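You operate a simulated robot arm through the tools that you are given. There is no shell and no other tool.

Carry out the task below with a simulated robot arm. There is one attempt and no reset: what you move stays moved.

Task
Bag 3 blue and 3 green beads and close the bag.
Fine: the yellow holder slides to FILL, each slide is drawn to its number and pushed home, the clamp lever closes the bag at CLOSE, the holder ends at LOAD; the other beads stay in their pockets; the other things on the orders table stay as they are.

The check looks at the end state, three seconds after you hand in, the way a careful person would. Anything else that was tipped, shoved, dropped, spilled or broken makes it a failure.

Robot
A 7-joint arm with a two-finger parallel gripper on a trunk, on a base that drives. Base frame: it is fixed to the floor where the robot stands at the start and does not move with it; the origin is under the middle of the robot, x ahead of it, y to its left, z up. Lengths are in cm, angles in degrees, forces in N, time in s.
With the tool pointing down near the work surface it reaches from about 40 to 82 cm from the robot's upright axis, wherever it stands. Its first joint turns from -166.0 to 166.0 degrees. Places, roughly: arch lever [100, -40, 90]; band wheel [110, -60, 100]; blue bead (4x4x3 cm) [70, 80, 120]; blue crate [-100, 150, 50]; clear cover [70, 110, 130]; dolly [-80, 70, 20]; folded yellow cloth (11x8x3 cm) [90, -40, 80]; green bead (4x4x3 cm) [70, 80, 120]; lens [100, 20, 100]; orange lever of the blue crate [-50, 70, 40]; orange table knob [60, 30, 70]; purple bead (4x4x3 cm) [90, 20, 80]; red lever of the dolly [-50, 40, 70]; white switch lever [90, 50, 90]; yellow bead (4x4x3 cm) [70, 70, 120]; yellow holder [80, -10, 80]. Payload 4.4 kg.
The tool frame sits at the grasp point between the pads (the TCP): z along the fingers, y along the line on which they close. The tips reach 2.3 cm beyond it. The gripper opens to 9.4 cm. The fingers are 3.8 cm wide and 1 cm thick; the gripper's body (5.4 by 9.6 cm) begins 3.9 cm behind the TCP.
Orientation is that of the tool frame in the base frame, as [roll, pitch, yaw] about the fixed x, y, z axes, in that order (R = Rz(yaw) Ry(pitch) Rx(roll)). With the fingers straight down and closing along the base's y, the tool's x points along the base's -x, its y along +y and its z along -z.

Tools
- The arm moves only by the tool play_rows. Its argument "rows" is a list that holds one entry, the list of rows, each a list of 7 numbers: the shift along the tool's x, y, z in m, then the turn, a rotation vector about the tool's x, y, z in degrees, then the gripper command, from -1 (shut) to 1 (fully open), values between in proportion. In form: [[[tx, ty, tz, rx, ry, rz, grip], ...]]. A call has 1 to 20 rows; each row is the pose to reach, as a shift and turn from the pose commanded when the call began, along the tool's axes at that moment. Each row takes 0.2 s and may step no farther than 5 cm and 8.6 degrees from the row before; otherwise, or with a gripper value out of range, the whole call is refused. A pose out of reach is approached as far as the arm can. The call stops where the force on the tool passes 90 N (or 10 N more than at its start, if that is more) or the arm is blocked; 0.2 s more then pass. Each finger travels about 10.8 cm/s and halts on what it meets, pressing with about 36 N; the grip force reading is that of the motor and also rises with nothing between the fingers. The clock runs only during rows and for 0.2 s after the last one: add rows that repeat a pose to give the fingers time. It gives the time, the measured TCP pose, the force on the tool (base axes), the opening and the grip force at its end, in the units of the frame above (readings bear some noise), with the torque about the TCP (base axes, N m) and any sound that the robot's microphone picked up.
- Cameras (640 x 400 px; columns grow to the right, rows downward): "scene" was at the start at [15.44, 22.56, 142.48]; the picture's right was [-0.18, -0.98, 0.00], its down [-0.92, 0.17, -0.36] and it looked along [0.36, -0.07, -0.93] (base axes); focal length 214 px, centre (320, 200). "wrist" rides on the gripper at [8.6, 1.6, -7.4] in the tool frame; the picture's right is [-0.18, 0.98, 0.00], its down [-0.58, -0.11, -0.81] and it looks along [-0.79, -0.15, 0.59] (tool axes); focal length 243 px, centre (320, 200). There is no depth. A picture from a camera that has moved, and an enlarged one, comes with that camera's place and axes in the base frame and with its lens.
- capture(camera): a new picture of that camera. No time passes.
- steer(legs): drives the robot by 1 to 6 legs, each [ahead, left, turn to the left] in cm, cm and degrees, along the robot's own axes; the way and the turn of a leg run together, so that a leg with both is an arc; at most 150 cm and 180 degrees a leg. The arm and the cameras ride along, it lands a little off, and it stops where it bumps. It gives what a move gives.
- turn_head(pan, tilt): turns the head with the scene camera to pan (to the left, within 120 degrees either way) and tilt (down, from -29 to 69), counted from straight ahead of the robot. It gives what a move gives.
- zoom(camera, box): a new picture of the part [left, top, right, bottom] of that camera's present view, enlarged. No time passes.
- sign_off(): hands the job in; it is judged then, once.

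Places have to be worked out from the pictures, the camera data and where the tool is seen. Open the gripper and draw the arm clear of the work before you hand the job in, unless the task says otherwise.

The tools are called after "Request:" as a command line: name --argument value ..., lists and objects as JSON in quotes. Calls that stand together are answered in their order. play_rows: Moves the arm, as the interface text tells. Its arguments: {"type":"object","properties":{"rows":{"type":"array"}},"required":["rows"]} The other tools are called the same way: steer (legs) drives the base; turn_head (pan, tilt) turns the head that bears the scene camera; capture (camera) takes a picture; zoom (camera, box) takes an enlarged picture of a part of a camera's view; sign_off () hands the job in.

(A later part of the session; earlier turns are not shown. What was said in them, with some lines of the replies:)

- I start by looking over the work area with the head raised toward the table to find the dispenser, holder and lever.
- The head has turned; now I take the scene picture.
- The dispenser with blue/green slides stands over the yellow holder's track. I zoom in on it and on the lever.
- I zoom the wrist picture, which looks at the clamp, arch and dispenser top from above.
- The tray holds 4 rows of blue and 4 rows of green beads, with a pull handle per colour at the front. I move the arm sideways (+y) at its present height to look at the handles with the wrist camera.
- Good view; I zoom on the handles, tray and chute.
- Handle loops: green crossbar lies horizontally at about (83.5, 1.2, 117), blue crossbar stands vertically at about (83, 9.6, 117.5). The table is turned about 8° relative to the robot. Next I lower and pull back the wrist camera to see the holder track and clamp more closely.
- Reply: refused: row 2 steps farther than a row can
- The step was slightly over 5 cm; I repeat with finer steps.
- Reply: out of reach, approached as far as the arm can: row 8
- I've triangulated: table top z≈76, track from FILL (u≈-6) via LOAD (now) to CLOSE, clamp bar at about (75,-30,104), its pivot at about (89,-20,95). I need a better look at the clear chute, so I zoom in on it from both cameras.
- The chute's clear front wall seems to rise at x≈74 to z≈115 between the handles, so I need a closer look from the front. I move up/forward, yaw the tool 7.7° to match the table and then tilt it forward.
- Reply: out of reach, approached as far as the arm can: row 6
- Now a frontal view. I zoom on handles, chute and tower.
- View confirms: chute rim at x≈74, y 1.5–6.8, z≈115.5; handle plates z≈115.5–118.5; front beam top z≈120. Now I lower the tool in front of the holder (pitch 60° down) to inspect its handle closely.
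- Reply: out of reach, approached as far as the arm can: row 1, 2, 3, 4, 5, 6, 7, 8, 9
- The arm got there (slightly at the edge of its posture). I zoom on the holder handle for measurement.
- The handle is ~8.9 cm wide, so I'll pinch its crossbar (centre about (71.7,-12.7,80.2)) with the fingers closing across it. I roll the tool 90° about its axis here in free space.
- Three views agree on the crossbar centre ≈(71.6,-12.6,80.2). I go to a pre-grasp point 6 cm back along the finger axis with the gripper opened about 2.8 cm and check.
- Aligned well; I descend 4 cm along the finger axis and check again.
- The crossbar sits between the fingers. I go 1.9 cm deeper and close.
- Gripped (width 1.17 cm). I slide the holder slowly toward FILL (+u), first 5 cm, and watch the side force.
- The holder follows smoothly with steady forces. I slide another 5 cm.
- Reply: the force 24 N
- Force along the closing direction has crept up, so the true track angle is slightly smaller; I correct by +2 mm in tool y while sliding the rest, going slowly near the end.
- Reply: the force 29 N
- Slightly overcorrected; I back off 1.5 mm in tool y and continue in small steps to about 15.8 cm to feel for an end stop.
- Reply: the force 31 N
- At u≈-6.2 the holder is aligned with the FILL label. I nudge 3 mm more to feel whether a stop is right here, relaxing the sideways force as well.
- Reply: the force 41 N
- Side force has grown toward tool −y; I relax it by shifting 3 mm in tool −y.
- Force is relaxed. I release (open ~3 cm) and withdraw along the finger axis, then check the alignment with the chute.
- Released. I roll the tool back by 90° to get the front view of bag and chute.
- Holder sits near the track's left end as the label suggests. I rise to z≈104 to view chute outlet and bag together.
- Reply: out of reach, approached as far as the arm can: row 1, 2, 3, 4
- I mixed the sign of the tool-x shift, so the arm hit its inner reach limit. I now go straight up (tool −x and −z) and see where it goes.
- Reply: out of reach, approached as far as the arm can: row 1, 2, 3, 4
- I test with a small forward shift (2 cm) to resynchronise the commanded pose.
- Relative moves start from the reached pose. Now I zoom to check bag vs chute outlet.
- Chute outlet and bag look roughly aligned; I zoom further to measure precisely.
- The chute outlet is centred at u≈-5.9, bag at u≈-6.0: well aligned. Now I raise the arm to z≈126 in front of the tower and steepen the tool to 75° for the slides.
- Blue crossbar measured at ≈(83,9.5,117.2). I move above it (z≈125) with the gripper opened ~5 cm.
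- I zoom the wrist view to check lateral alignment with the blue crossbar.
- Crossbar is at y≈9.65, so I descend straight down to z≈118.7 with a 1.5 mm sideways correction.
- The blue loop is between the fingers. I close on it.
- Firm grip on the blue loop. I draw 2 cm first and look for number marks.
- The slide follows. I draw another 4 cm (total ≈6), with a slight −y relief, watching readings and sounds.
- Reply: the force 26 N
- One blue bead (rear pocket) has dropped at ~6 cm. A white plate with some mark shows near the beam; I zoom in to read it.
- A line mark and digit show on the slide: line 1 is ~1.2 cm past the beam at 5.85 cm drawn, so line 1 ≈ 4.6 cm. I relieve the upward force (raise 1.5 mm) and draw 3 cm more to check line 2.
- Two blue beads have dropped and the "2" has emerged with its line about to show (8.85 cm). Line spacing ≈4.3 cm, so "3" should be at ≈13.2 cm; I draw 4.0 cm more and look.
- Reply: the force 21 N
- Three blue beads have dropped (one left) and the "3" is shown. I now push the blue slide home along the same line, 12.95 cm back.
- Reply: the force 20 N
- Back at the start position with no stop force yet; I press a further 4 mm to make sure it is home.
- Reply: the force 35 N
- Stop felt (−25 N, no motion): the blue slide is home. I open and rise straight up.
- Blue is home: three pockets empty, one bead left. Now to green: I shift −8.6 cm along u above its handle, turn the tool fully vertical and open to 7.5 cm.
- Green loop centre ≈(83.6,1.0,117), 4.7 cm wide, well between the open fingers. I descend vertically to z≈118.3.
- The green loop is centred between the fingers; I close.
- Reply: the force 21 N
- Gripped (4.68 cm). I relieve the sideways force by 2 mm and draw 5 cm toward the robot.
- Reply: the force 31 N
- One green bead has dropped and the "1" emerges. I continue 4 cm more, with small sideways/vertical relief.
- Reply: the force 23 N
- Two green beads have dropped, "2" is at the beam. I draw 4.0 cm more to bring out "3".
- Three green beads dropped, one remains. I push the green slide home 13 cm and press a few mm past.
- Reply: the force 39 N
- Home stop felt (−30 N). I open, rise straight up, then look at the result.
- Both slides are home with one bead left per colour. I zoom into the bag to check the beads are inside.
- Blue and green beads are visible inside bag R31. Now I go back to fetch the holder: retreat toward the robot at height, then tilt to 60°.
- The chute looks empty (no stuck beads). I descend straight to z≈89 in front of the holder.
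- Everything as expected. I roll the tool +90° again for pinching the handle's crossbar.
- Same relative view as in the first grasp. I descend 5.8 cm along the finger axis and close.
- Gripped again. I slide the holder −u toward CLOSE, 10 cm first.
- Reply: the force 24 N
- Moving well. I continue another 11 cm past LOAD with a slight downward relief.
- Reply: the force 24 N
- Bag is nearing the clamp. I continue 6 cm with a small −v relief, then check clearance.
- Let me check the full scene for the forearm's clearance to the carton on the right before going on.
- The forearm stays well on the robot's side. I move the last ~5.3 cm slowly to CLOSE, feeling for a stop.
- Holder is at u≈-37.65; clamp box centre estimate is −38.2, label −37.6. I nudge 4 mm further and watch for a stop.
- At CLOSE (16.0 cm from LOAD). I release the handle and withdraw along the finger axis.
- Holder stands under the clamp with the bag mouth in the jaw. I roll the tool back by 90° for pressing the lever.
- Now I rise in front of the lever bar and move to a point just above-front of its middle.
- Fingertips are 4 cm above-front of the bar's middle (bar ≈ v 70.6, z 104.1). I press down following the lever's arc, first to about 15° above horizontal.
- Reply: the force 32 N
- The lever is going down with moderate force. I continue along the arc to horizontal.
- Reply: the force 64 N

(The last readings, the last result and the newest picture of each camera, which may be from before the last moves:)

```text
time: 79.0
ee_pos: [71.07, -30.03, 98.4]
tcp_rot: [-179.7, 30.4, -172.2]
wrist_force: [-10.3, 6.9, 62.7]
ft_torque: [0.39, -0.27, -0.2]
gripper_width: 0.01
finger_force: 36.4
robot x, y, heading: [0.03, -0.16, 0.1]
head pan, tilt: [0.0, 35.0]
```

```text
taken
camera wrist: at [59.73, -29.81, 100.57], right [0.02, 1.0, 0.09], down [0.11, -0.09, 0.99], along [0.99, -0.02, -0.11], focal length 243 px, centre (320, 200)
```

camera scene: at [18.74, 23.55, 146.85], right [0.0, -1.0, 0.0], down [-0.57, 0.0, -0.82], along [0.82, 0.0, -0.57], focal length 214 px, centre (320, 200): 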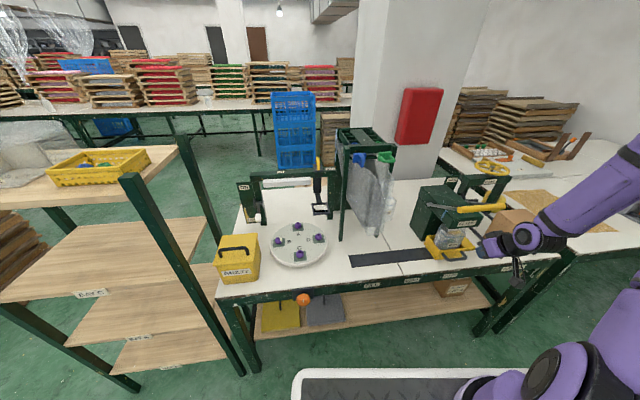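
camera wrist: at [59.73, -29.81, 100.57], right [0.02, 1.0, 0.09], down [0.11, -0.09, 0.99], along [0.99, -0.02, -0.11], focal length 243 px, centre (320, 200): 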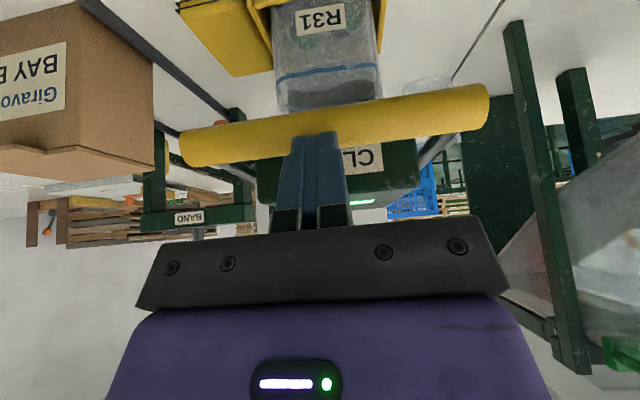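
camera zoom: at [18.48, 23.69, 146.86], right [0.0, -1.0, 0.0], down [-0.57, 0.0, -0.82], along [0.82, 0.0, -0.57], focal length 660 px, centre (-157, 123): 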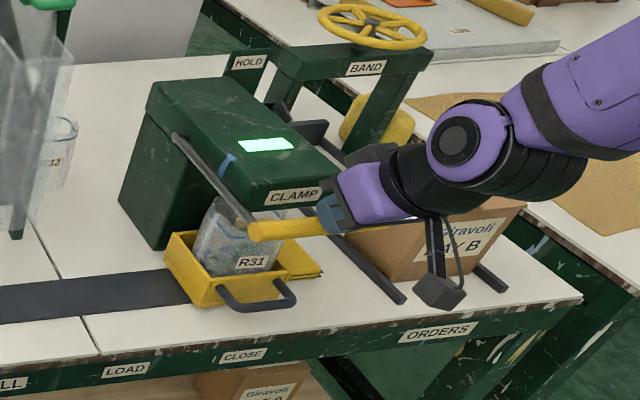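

A green lamp has lit on the clamp and the force is ~63 N, so the jaw is closed. I hold the lever here for about 3 s.

Request:
play_rows --rows '[[[0.0005, 0, 0.0008, 0, 0, 0, -1], [0.0005, 0, 0.0008, 0, 0, 0, -1], [0.0005, 0, 0.0008, 0, 0, 0, -1], [0.0005, 0, 0.0008, 0, 0, 0, -1], [0.0005, 0, 0.0008, 0, 0, 0, -1], [0.0005, 0, 0.0008, 0, 0, 0, -1], [0.0005, 0, 0.0008, 0, 0, 0, -1], [0.0005, 0, 0.0008, 0, 0, 0, -1], [0.0005, 0, 0.0008, 0, 0, 0, -1], [0.0005, 0, 0.0008, 0, 0, 0, -1], [0.0005, 0, 0.0008, 0, 0, 0, -1], [0.0005, 0, 0.0008, 0, 0, 0, -1], [0.0005, 0, 0.0008, 0, 0, 0, -1], [0.0005, 0, 0.0008, 0, 0, 0, -1], [0.0005, 0, 0.0008, 0, 0, 0, -1]]]'

Request:
zoom --camera "scene" --box '[390, 160, 560, 290]'

Request:
zoom --camera "wrist" --box '[180, 0, 480, 200]'

```text
time: 79.6
ee_pos: [70.95, -30.03, 98.61]
tcp_rot: [-179.5, 30.4, -172.0]
wrist_force: [-28.5, 7.0, 45.4]
ft_torque: [0.39, 0.29, -0.14]
gripper_width: 0.01
finger_force: 35.6
robot x, y, heading: [-0.43, 0.14, 0.1]
head pan, tilt: [0.0, 35.0]
stopped in row 2: the force on the tool passed its limit at 91 N (the readings are from after the stop); the commanded pose is now the measured one
```

```text
3.08 times, centred on (475, 225) of scene
camera zoom: at [18.43, 23.68, 146.87], right [0.0, -1.0, 0.0], down [-0.57, 0.0, -0.82], along [0.82, 0.0, -0.57], focal length 660 px, centre (-157, 123)
```

zoom: 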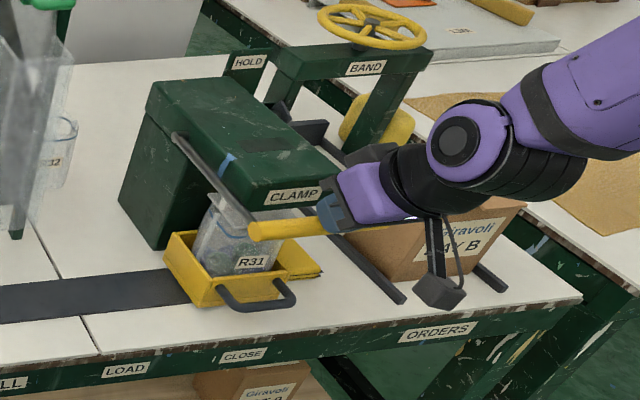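

```text
2.00 times, centred on (330, 100) of wrist
camera zoom: at [59.71, -29.83, 100.56], right [0.02, 1.0, 0.09], down [0.1, -0.09, 0.99], along [0.99, -0.01, -0.11], focal length 485 px, centre (300, 400)
```

zoom: 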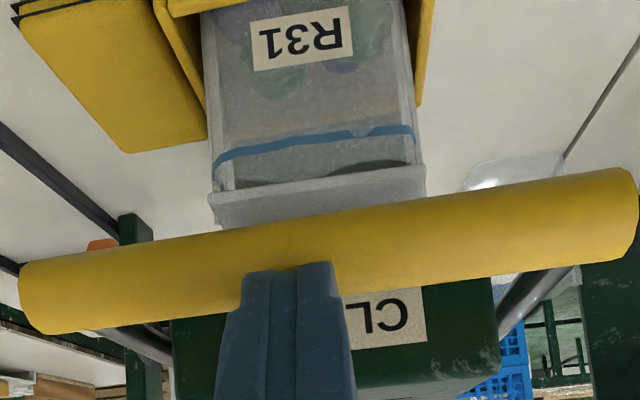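

The lamp went out when the stop eased the lever by 2 mm (or after finishing). I press gently again by ~1.5 mm and hold to see whether it relights.

Request:
play_rows --rows '[[[0.0003, 0, 0.0005, 0, 0, 0, -1], [0.0006, 0, 0.001, 0, 0, 0, -1], [0.0008, 0, 0.0013, 0, 0, 0, -1], [0.0008, 0, 0.0013, 0, 0, 0, -1], [0.0008, 0, 0.0013, 0, 0, 0, -1], [0.0008, 0, 0.0013, 0, 0, 0, -1]]]'

Request:
zoom --camera "scene" --box '[390, 160, 560, 290]'

Request:
zoom --camera "wrist" --box '[180, 0, 480, 200]'

```text
time: 80.7
ee_pos: [71.23, -30.01, 98.4]
tcp_rot: [-179.5, 30.6, -171.8]
wrist_force: [-33.5, 9.2, 51.6]
ft_torque: [0.43, 0.36, -0.15]
gripper_width: 0.0
finger_force: 35.8
robot x, y, heading: [-0.19, -0.22, 0.1]
head pan, tilt: [0.0, 35.0]
stopped in row 5: the force on the tool passed its limit at 91 N (the readings are from after the stop); the commanded pose is now the measured one
```

```text
3.08 times, centred on (475, 225) of scene
camera zoom: at [18.37, 23.7, 146.87], right [0.0, -1.0, 0.0], down [-0.57, 0.0, -0.82], along [0.82, 0.0, -0.57], focal length 660 px, centre (-157, 123)
```

zoom: 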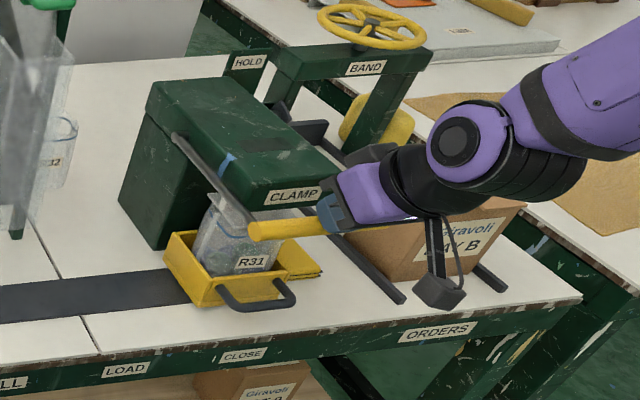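

```text
2.00 times, centred on (330, 100) of wrist
camera zoom: at [59.7, -29.85, 100.52], right [0.02, 1.0, 0.09], down [0.1, -0.09, 0.99], along [0.99, -0.01, -0.1], focal length 485 px, centre (300, 400)
```

zoom: 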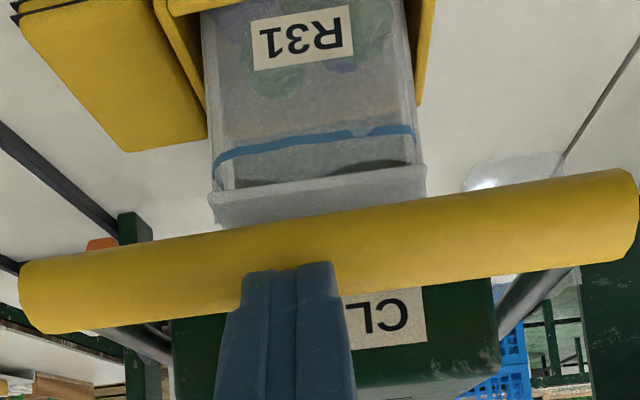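

The lever sits at its stop and the bag mouth now shows a flat sealed strip; the lamp was a brief signal. I back the fingers off slowly and see what the lever does.

Request:
play_rows --rows '[[[0, 0, -0.005, 0, 0, 0, -1], [0, 0, -0.015, 0, 0, 0, -1], [0, 0, -0.03, 0, 0, 0, -1], [0, 0, -0.045, 0, 0, 0, -1]]]'

Request:
capture --camera "wrist"

Request:
zoom --camera "scene" --box '[390, 160, 560, 290]'

```text
time: 81.7
ee_pos: [69.06, -30.4, 102.01]
tcp_rot: [-179.7, 30.4, -172.1]
wrist_force: [0.4, 0.2, -0.2]
ft_torque: [0.0, -0.02, -0.02]
gripper_width: 0.0
finger_force: 35.9
robot x, y, heading: [0.25, 0.04, 0.3]
head pan, tilt: [0.0, 35.0]
```

```text
taken
camera wrist: at [57.78, -30.35, 104.08], right [0.02, 1.0, 0.09], down [0.11, -0.09, 0.99], along [0.99, -0.01, -0.11], focal length 243 px, centre (320, 200)
```

wrist: 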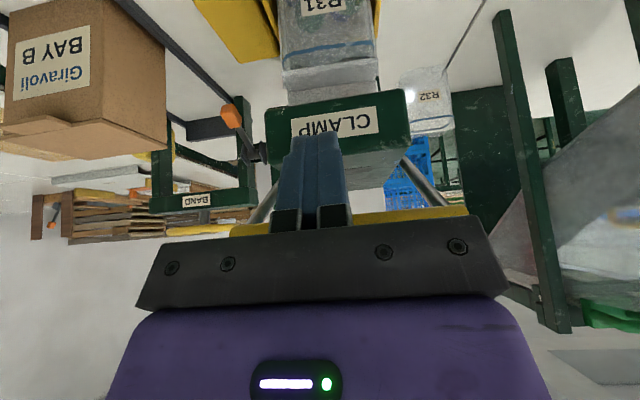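

```text
3.08 times, centred on (475, 225) of scene
camera zoom: at [18.75, 23.57, 146.85], right [0.0, -1.0, 0.0], down [-0.57, 0.0, -0.82], along [0.82, 0.0, -0.57], focal length 660 px, centre (-157, 123)
```

zoom: 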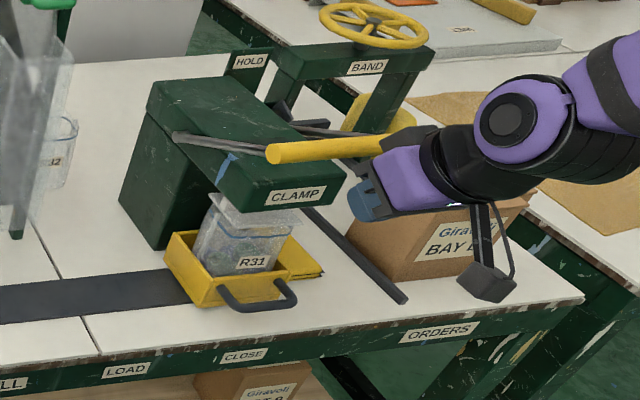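

The lever has sprung back up and the bag shows a flat, closed top. I zoom in to confirm.

Request:
zoom --camera "scene" --box '[425, 200, 485, 265]'

Request:
zoom --camera "wrist" --box '[240, 0, 420, 110]'

```text
6.15 times, centred on (455, 232) of scene
camera zoom: at [18.75, 23.57, 146.85], right [0.0, -1.0, 0.0], down [-0.57, 0.0, -0.82], along [0.82, 0.0, -0.57], focal length 1320 px, centre (-511, 0)
```

zoom: 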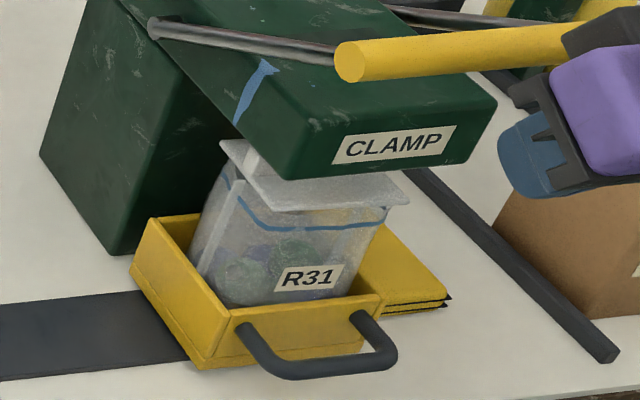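

```text
3.56 times, centred on (330, 55) of wrist
camera zoom: at [57.78, -30.35, 104.08], right [0.02, 1.0, 0.09], down [0.11, -0.09, 0.99], along [0.99, -0.01, -0.11], focal length 863 px, centre (284, 716)
```

zoom: 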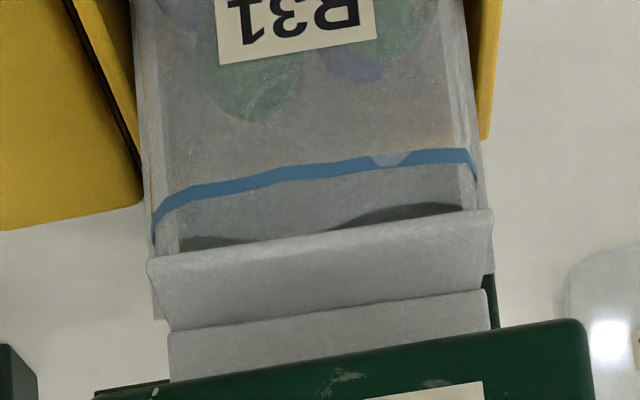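

The bag is closed with a folded, sealed top, beads inside. Now back down in front of the holder to return it to LOAD; I retrace my withdrawal path.

Request:
play_rows --rows '[[[0.0231, 0.0036, 0.0205, 0, 0, 0, -1], [0.0462, 0.0071, 0.0411, 0, 0, 0, -0.4], [0.0693, 0.0107, 0.0616, 0, 0, 0, -0.4]]]'

Request:
play_rows --rows '[[[0, 0, 0, 0, 0, 7.5, -0.4], [0, 0, 0, 0, 0, 15, -0.4], [0, 0, 0, 0, 0, 22.5, -0.4], [0, 0, 0, 0, 0, 30, -0.4], [0, 0, 0, 0, 0, 37.5, -0.4], [0, 0, 0, 0, 0, 45, -0.4], [0, 0, 0, 0, 0, 52.5, -0.4], [0, 0, 0, 0, 0, 60, -0.4], [0, 0, 0, 0, 0, 67.5, -0.4], [0, 0, 0, 0, 0, 75, -0.4], [0, 0, 0, 0, 0, 82.5, -0.4], [0, 0, 0, 0, 0, 90, -0.4]]]'

Request:
capture --camera "wrist"

```text
time: 82.5
ee_pos: [65.78, -29.83, 93.11]
tcp_rot: [-179.7, 30.5, -171.9]
wrist_force: [-0.8, -0.8, 0.5]
ft_torque: [0.05, -0.01, -0.01]
gripper_width: 2.82
finger_force: 0.1
robot x, y, heading: [-0.34, -0.01, -0.0]
head pan, tilt: [0.0, 35.0]
```

```text
time: 85.1
ee_pos: [66.11, -29.7, 93.26]
tcp_rot: [149.5, 0.3, 97.8]
wrist_force: [-0.2, -0.1, 0.0]
ft_torque: [0.0, 0.0, -0.01]
gripper_width: 2.81
finger_force: 0.1
robot x, y, heading: [0.01, -0.06, -0.0]
head pan, tilt: [0.0, 35.0]
```

```text
taken
camera wrist: at [62.61, -21.46, 100.49], right [0.86, -0.07, 0.5], down [-0.42, -0.64, 0.64], along [0.28, -0.76, -0.58], focal length 243 px, centre (320, 200)
```

wrist: 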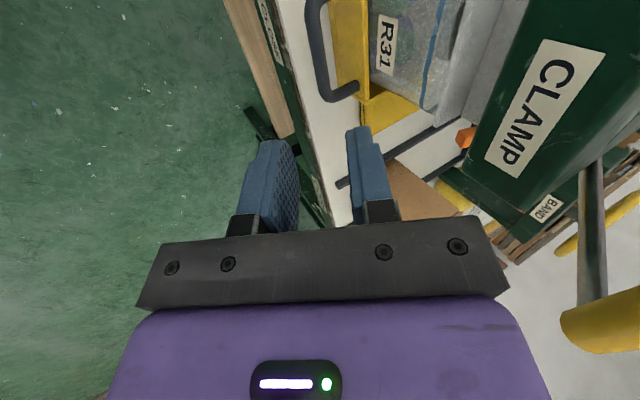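

The view matches the earlier withdrawal pose. I advance 10 cm along the finger axis and check.

Request:
play_rows --rows '[[[0, 0, 0.03, 0, 0, 0, -0.4], [0, 0, 0.06, 0, 0, 0, -0.4], [0, 0, 0.085, 0, 0, 0, -0.4], [0, 0, 0.1, 0, 0, 0, -0.4]]]'

Request:
capture --camera "wrist"

```text
time: 86.1
ee_pos: [71.06, -29.24, 84.6]
tcp_rot: [149.6, 0.3, 97.8]
wrist_force: [0.2, 0.2, 0.6]
ft_torque: [0.01, 0.03, 0.0]
gripper_width: 2.83
finger_force: 0.0
robot x, y, heading: [0.12, -0.21, -0.1]
head pan, tilt: [0.0, 35.0]
```

```text
taken
camera wrist: at [67.54, -20.91, 91.8], right [0.86, -0.06, 0.5], down [-0.42, -0.64, 0.64], along [0.28, -0.76, -0.58], focal length 243 px, centre (320, 200)
```

wrist: 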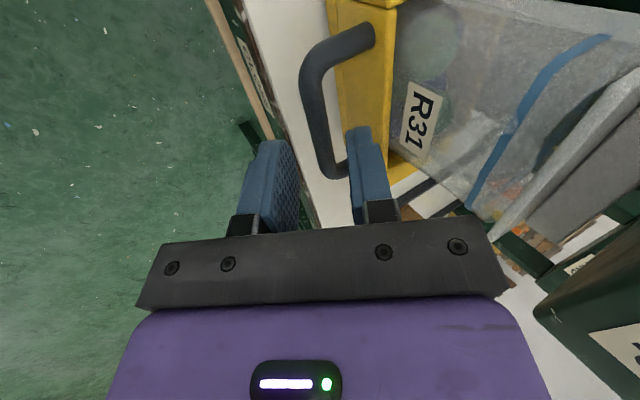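

The crossbar is between the fingers. I advance the last 3.9 cm and close.

Request:
play_rows --rows '[[[0, 0, 0.015, 0, 0, 0, -0.4], [0, -0.0005, 0.03, 0, 0, 0, -0.4], [0, -0.0005, 0.039, 0, 0, 0, -0.4], [0, -0.0005, 0.039, 0, 0, 0, -1], [0, -0.0005, 0.039, 0, 0, 0, -1], [0, -0.0005, 0.039, 0, 0, 0, -1]]]'

Request:
zoom --camera "wrist" --box '[220, 60, 420, 240]'

```text
time: 87.5
ee_pos: [73.0, -28.92, 81.12]
tcp_rot: [149.7, 0.3, 97.9]
wrist_force: [-8.3, -2.0, -12.1]
ft_torque: [-1.32, -0.14, 1.14]
gripper_width: 1.16
finger_force: 45.1
robot x, y, heading: [0.13, -0.08, 0.3]
head pan, tilt: [0.0, 35.0]
```

```text
2.22 times, centred on (320, 150) of wrist
camera zoom: at [69.51, -20.58, 88.42], right [0.86, -0.06, 0.5], down [-0.42, -0.64, 0.64], along [0.28, -0.76, -0.58], focal length 539 px, centre (320, 311)
```

zoom: 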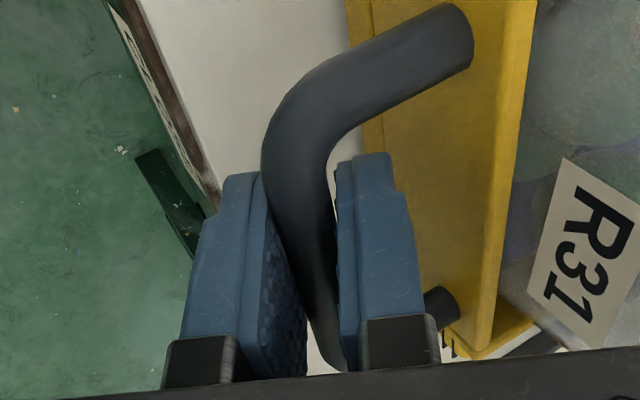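

Gripped in the same relation as at the very start. I slide the holder back +u toward LOAD: 8 cm first.

Request:
play_rows --rows '[[[0.008, 0, 0, 0, 0, 0, -1], [0.018, 0.0001, 0, 0, 0, 0, -1], [0.028, 0.0002, -0.0001, 0, 0, 0, -1], [0.038, 0.0002, -0.0001, 0, 0, 0, -1], [0.048, 0.0003, -0.0001, 0, 0, 0, -1], [0.058, 0.0004, -0.0001, 0, 0, 0, -1], [0.068, 0.0004, -0.0002, 0, 0, 0, -1], [0.08, 0.0005, -0.0002, 0, 0, 0, -1]]]'

Request:
zoom --camera "scene" --box '[370, 180, 540, 300]'

```text
time: 89.3
ee_pos: [71.98, -20.95, 81.15]
tcp_rot: [149.4, 0.4, 98.0]
wrist_force: [-0.3, -1.7, -7.5]
ft_torque: [0.5, 0.21, 1.95]
gripper_width: 1.15
finger_force: 44.5
robot x, y, heading: [-0.17, 0.19, -0.0]
head pan, tilt: [0.0, 35.0]
```

```text
3.33 times, centred on (455, 240) of scene
camera zoom: at [18.75, 23.56, 146.85], right [0.0, -1.0, 0.0], down [-0.57, 0.0, -0.82], along [0.82, 0.0, -0.57], focal length 715 px, centre (-130, 67)
```

zoom: 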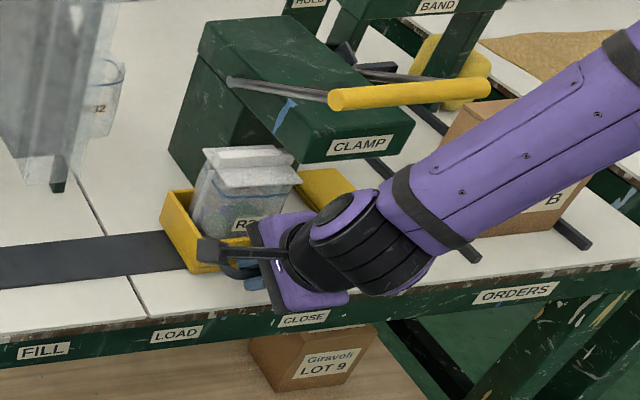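

The closed bag rides along. I slide the remaining 8.2 cm to LOAD.

Request:
play_rows --rows '[[[0.009, 0, 0, 0, 0, 0, -1], [0.019, 0.0001, 0, 0, 0, 0, -1], [0.029, 0.0002, -0.0001, 0, 0, 0, -1], [0.039, 0.0002, -0.0001, 0, 0, 0, -1], [0.049, 0.0003, -0.0001, 0, 0, 0, -1], [0.059, 0.0004, -0.0001, 0, 0, 0, -1], [0.068, 0.0004, -0.0002, 0, 0, 0, -1], [0.076, 0.0005, -0.0002, 0, 0, 0, -1], [0.082, 0.0005, -0.0002, 0, 0, 0, -1], [0.082, 0.0005, -0.0002, 0, 0, 0, -1]]]'

Request:
zoom --camera "scene" --box '[340, 200, 500, 300]'

```text
time: 91.5
ee_pos: [70.83, -12.68, 81.29]
tcp_rot: [149.5, 0.4, 97.9]
wrist_force: [-2.1, 2.5, -2.0]
ft_torque: [-0.91, -0.16, 1.26]
gripper_width: 1.18
finger_force: 45.2
robot x, y, heading: [-0.08, 0.01, -0.0]
head pan, tilt: [0.0, 35.0]
```

```text
4.00 times, centred on (420, 250) of scene
camera zoom: at [18.72, 23.6, 146.85], right [0.0, -1.0, 0.0], down [-0.57, 0.0, -0.82], along [0.82, 0.0, -0.57], focal length 858 px, centre (-80, 0)
```

zoom: 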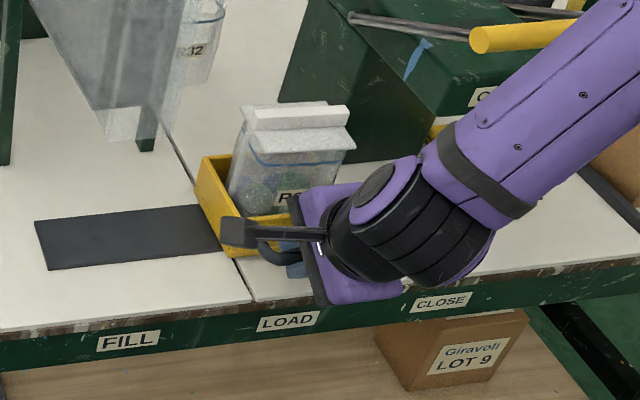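

TCP is at the original LOAD grip position. I release and withdraw along the finger axis.

Request:
play_rows --rows '[[[0, 0, 0, 0, 0, 0, -0.4], [0, 0, 0, 0, 0, 0, -0.4], [0, 0, -0.02, 0, 0, 0, -0.4], [0, 0, -0.05, 0, 0, 0, -0.4], [0, 0, -0.09, 0, 0, 0, -0.4]]]'

Request:
zoom --camera "scene" --box '[340, 200, 500, 300]'

```text
time: 92.7
ee_pos: [66.35, -13.29, 89.33]
tcp_rot: [149.5, 0.2, 97.9]
wrist_force: [1.2, 0.5, -0.1]
ft_torque: [0.01, 0.01, 0.03]
gripper_width: 2.81
finger_force: 0.0
robot x, y, heading: [0.09, 0.03, 0.2]
head pan, tilt: [0.0, 35.0]
```

```text
4.00 times, centred on (420, 250) of scene
camera zoom: at [18.79, 23.56, 146.84], right [0.0, -1.0, 0.0], down [-0.57, 0.0, -0.82], along [0.82, 0.0, -0.57], focal length 858 px, centre (-80, 0)
```

zoom: 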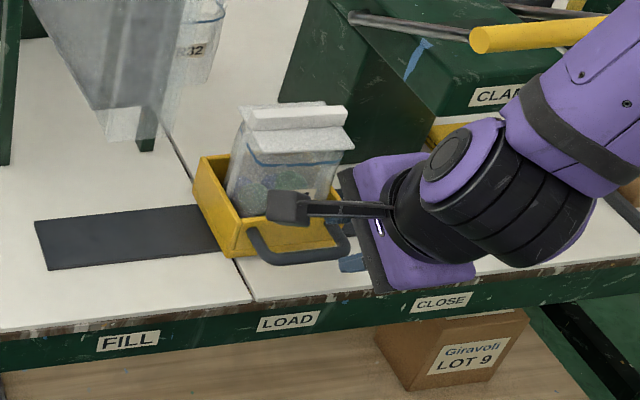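

Holder is back at LOAD with the closed bag. I raise the arm well clear and open the gripper, then make final checks.

Request:
play_rows --rows '[[[0, 0.01, -0.04, 0, 0, 0, -0.4], [0, 0.03, -0.075, 0, 0, 0, -0.4], [0, 0.05, -0.11, 0, 0, 0, 0.2], [0, 0.07, -0.145, 0, 0, 0, 1], [0, 0.09, -0.18, 0, 0, 0, 1], [0, 0.11, -0.215, 0, 0, 0, 1], [0, 0.13, -0.25, 0, 0, 0, 1], [0, 0.13, -0.25, 0, 0, 0, 1]]]'

Request:
capture --camera "scene"

Request:
zoom --camera "scene" --box '[320, 110, 560, 290]'

```text
time: 94.5
ee_pos: [64.8, -13.2, 117.17]
tcp_rot: [149.5, 0.3, 97.9]
wrist_force: [-0.3, -0.8, 0.4]
ft_torque: [0.05, -0.01, 0.03]
gripper_width: 9.38
finger_force: 0.0
robot x, y, heading: [-0.09, 0.1, 0.2]
head pan, tilt: [0.0, 35.0]
```

```text
taken
camera scene: at [18.68, 23.56, 146.86], right [0.0, -1.0, 0.0], down [-0.57, 0.0, -0.82], along [0.82, 0.0, -0.57], focal length 214 px, centre (320, 200)
```

scene: 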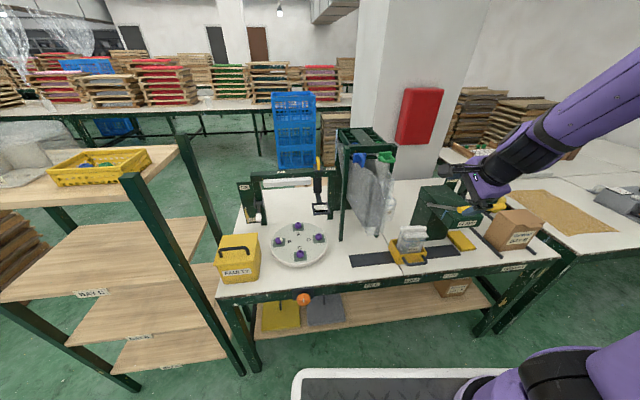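

```text
2.22 times, centred on (440, 200) of scene
camera zoom: at [18.68, 23.56, 146.86], right [0.0, -1.0, 0.0], down [-0.57, 0.0, -0.82], along [0.82, 0.0, -0.57], focal length 477 px, centre (53, 200)
```

zoom: 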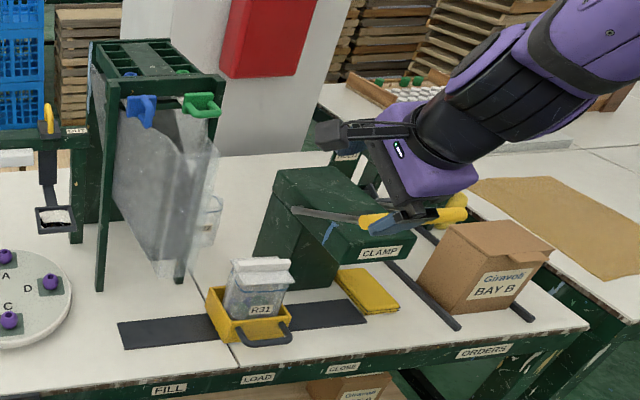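

Final checks: tray, bag and slides up close.

Request:
zoom --camera "scene" --box '[330, 120, 410, 170]'

Request:
zoom --camera "scene" --box '[380, 215, 450, 275]'

Request:
zoom --camera "scene" --box '[210, 230, 450, 380]'

```text
8.00 times, centred on (370, 145) of scene
camera zoom: at [18.68, 23.56, 146.86], right [0.0, -1.0, 0.0], down [-0.57, 0.0, -0.82], along [0.82, 0.0, -0.57], focal length 1716 px, centre (-80, 640)
```

zoom: 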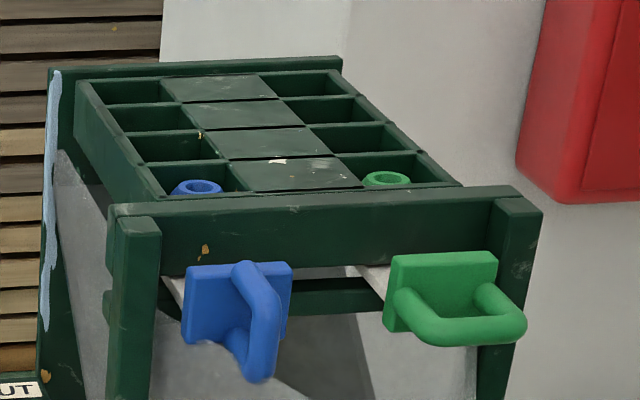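

```text
6.67 times, centred on (415, 245) of scene
camera zoom: at [18.68, 23.56, 146.86], right [0.0, -1.0, 0.0], down [-0.57, 0.0, -0.82], along [0.82, 0.0, -0.57], focal length 1430 px, centre (-313, -100)
```

zoom: 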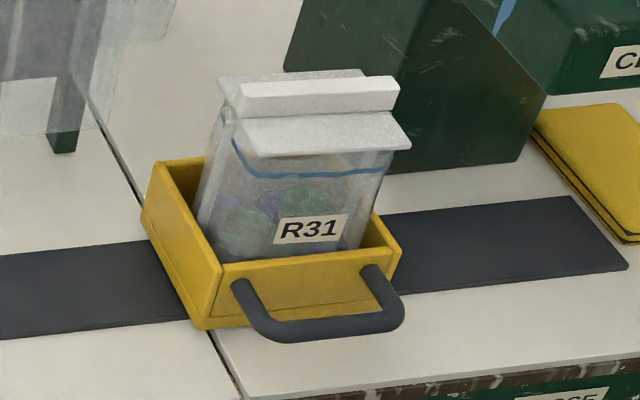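

```text
2.67 times, centred on (330, 305) of scene
camera zoom: at [18.68, 23.56, 146.86], right [0.0, -1.0, 0.0], down [-0.57, 0.0, -0.82], along [0.82, 0.0, -0.57], focal length 572 px, centre (293, -80)
```

zoom: 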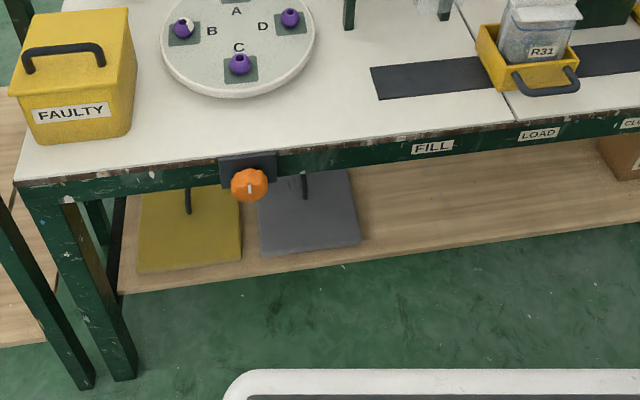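

Everything is in place: 1 bead left per colour, slides home, bag closed in the holder at LOAD, the rest untouched. I lift the arm a further 12 cm clear before handing in.

Request:
play_rows --rows '[[[0, 0.02, -0.035, 0, 0, 0, 1], [0, 0.04, -0.07, 0, 0, 0, 1], [0, 0.06, -0.105, 0, 0, 0, 1], [0, 0.06, -0.105, 0, 0, 0, 1]]]'

Request:
zoom --camera "scene" --box '[380, 150, 560, 290]'

```text
time: 95.5
ee_pos: [64.48, -13.17, 129.43]
tcp_rot: [149.5, 0.4, 97.8]
wrist_force: [-0.5, -0.1, -1.1]
ft_torque: [0.0, -0.03, -0.02]
gripper_width: 9.39
finger_force: 0.1
robot x, y, heading: [0.35, -0.19, -0.0]
head pan, tilt: [0.0, 35.0]
```

```text
2.86 times, centred on (470, 220) of scene
camera zoom: at [18.73, 23.59, 146.85], right [0.0, -1.0, 0.0], down [-0.57, 0.0, -0.82], along [0.82, 0.0, -0.57], focal length 613 px, centre (-109, 143)
```

zoom: 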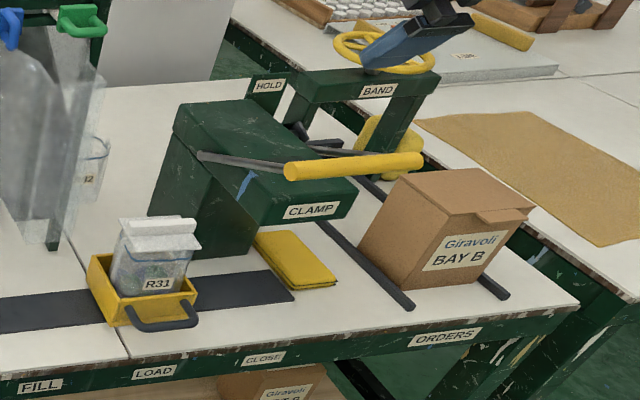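

The lever is back up, the closed bag sits in the holder at LOAD, and the arm is clear with the gripper open. I hand the job in.

Request:
sign_off

```text
The job is handed in.
```

I put 3 blue and 3 green beads in bag R31, closed it at the clamp, and brought the holder back to LOAD. The job is handed in, but no verdict came back, so what follows is only what I saw in the last pictures.

- **Beads:** each slide was drawn until its "3" showed, and three pockets emptied each time. One blue and one green bead are still in their pockets. Blue and green beads show inside the bag, though I couldn't count all six through the plastic.
- **Slides:** both were pushed back until I felt the stop, and they look as they did at the start.
- **Bag:** I pressed the clamp lever down at CLOSE. A green lamp lit briefly, the bag top folded flat and closed, and the lever sprang back up on its own.
- **Holder:** it is back where it was at the start, lined up with the LOAD label. There was no stop at FILL or CLOSE, so I placed it by the labels and by the chute and clamp positions.
- **Everything else:** nothing else on the table looks moved, and I saw no spilled beads. The arm is raised clear with the gripper open.
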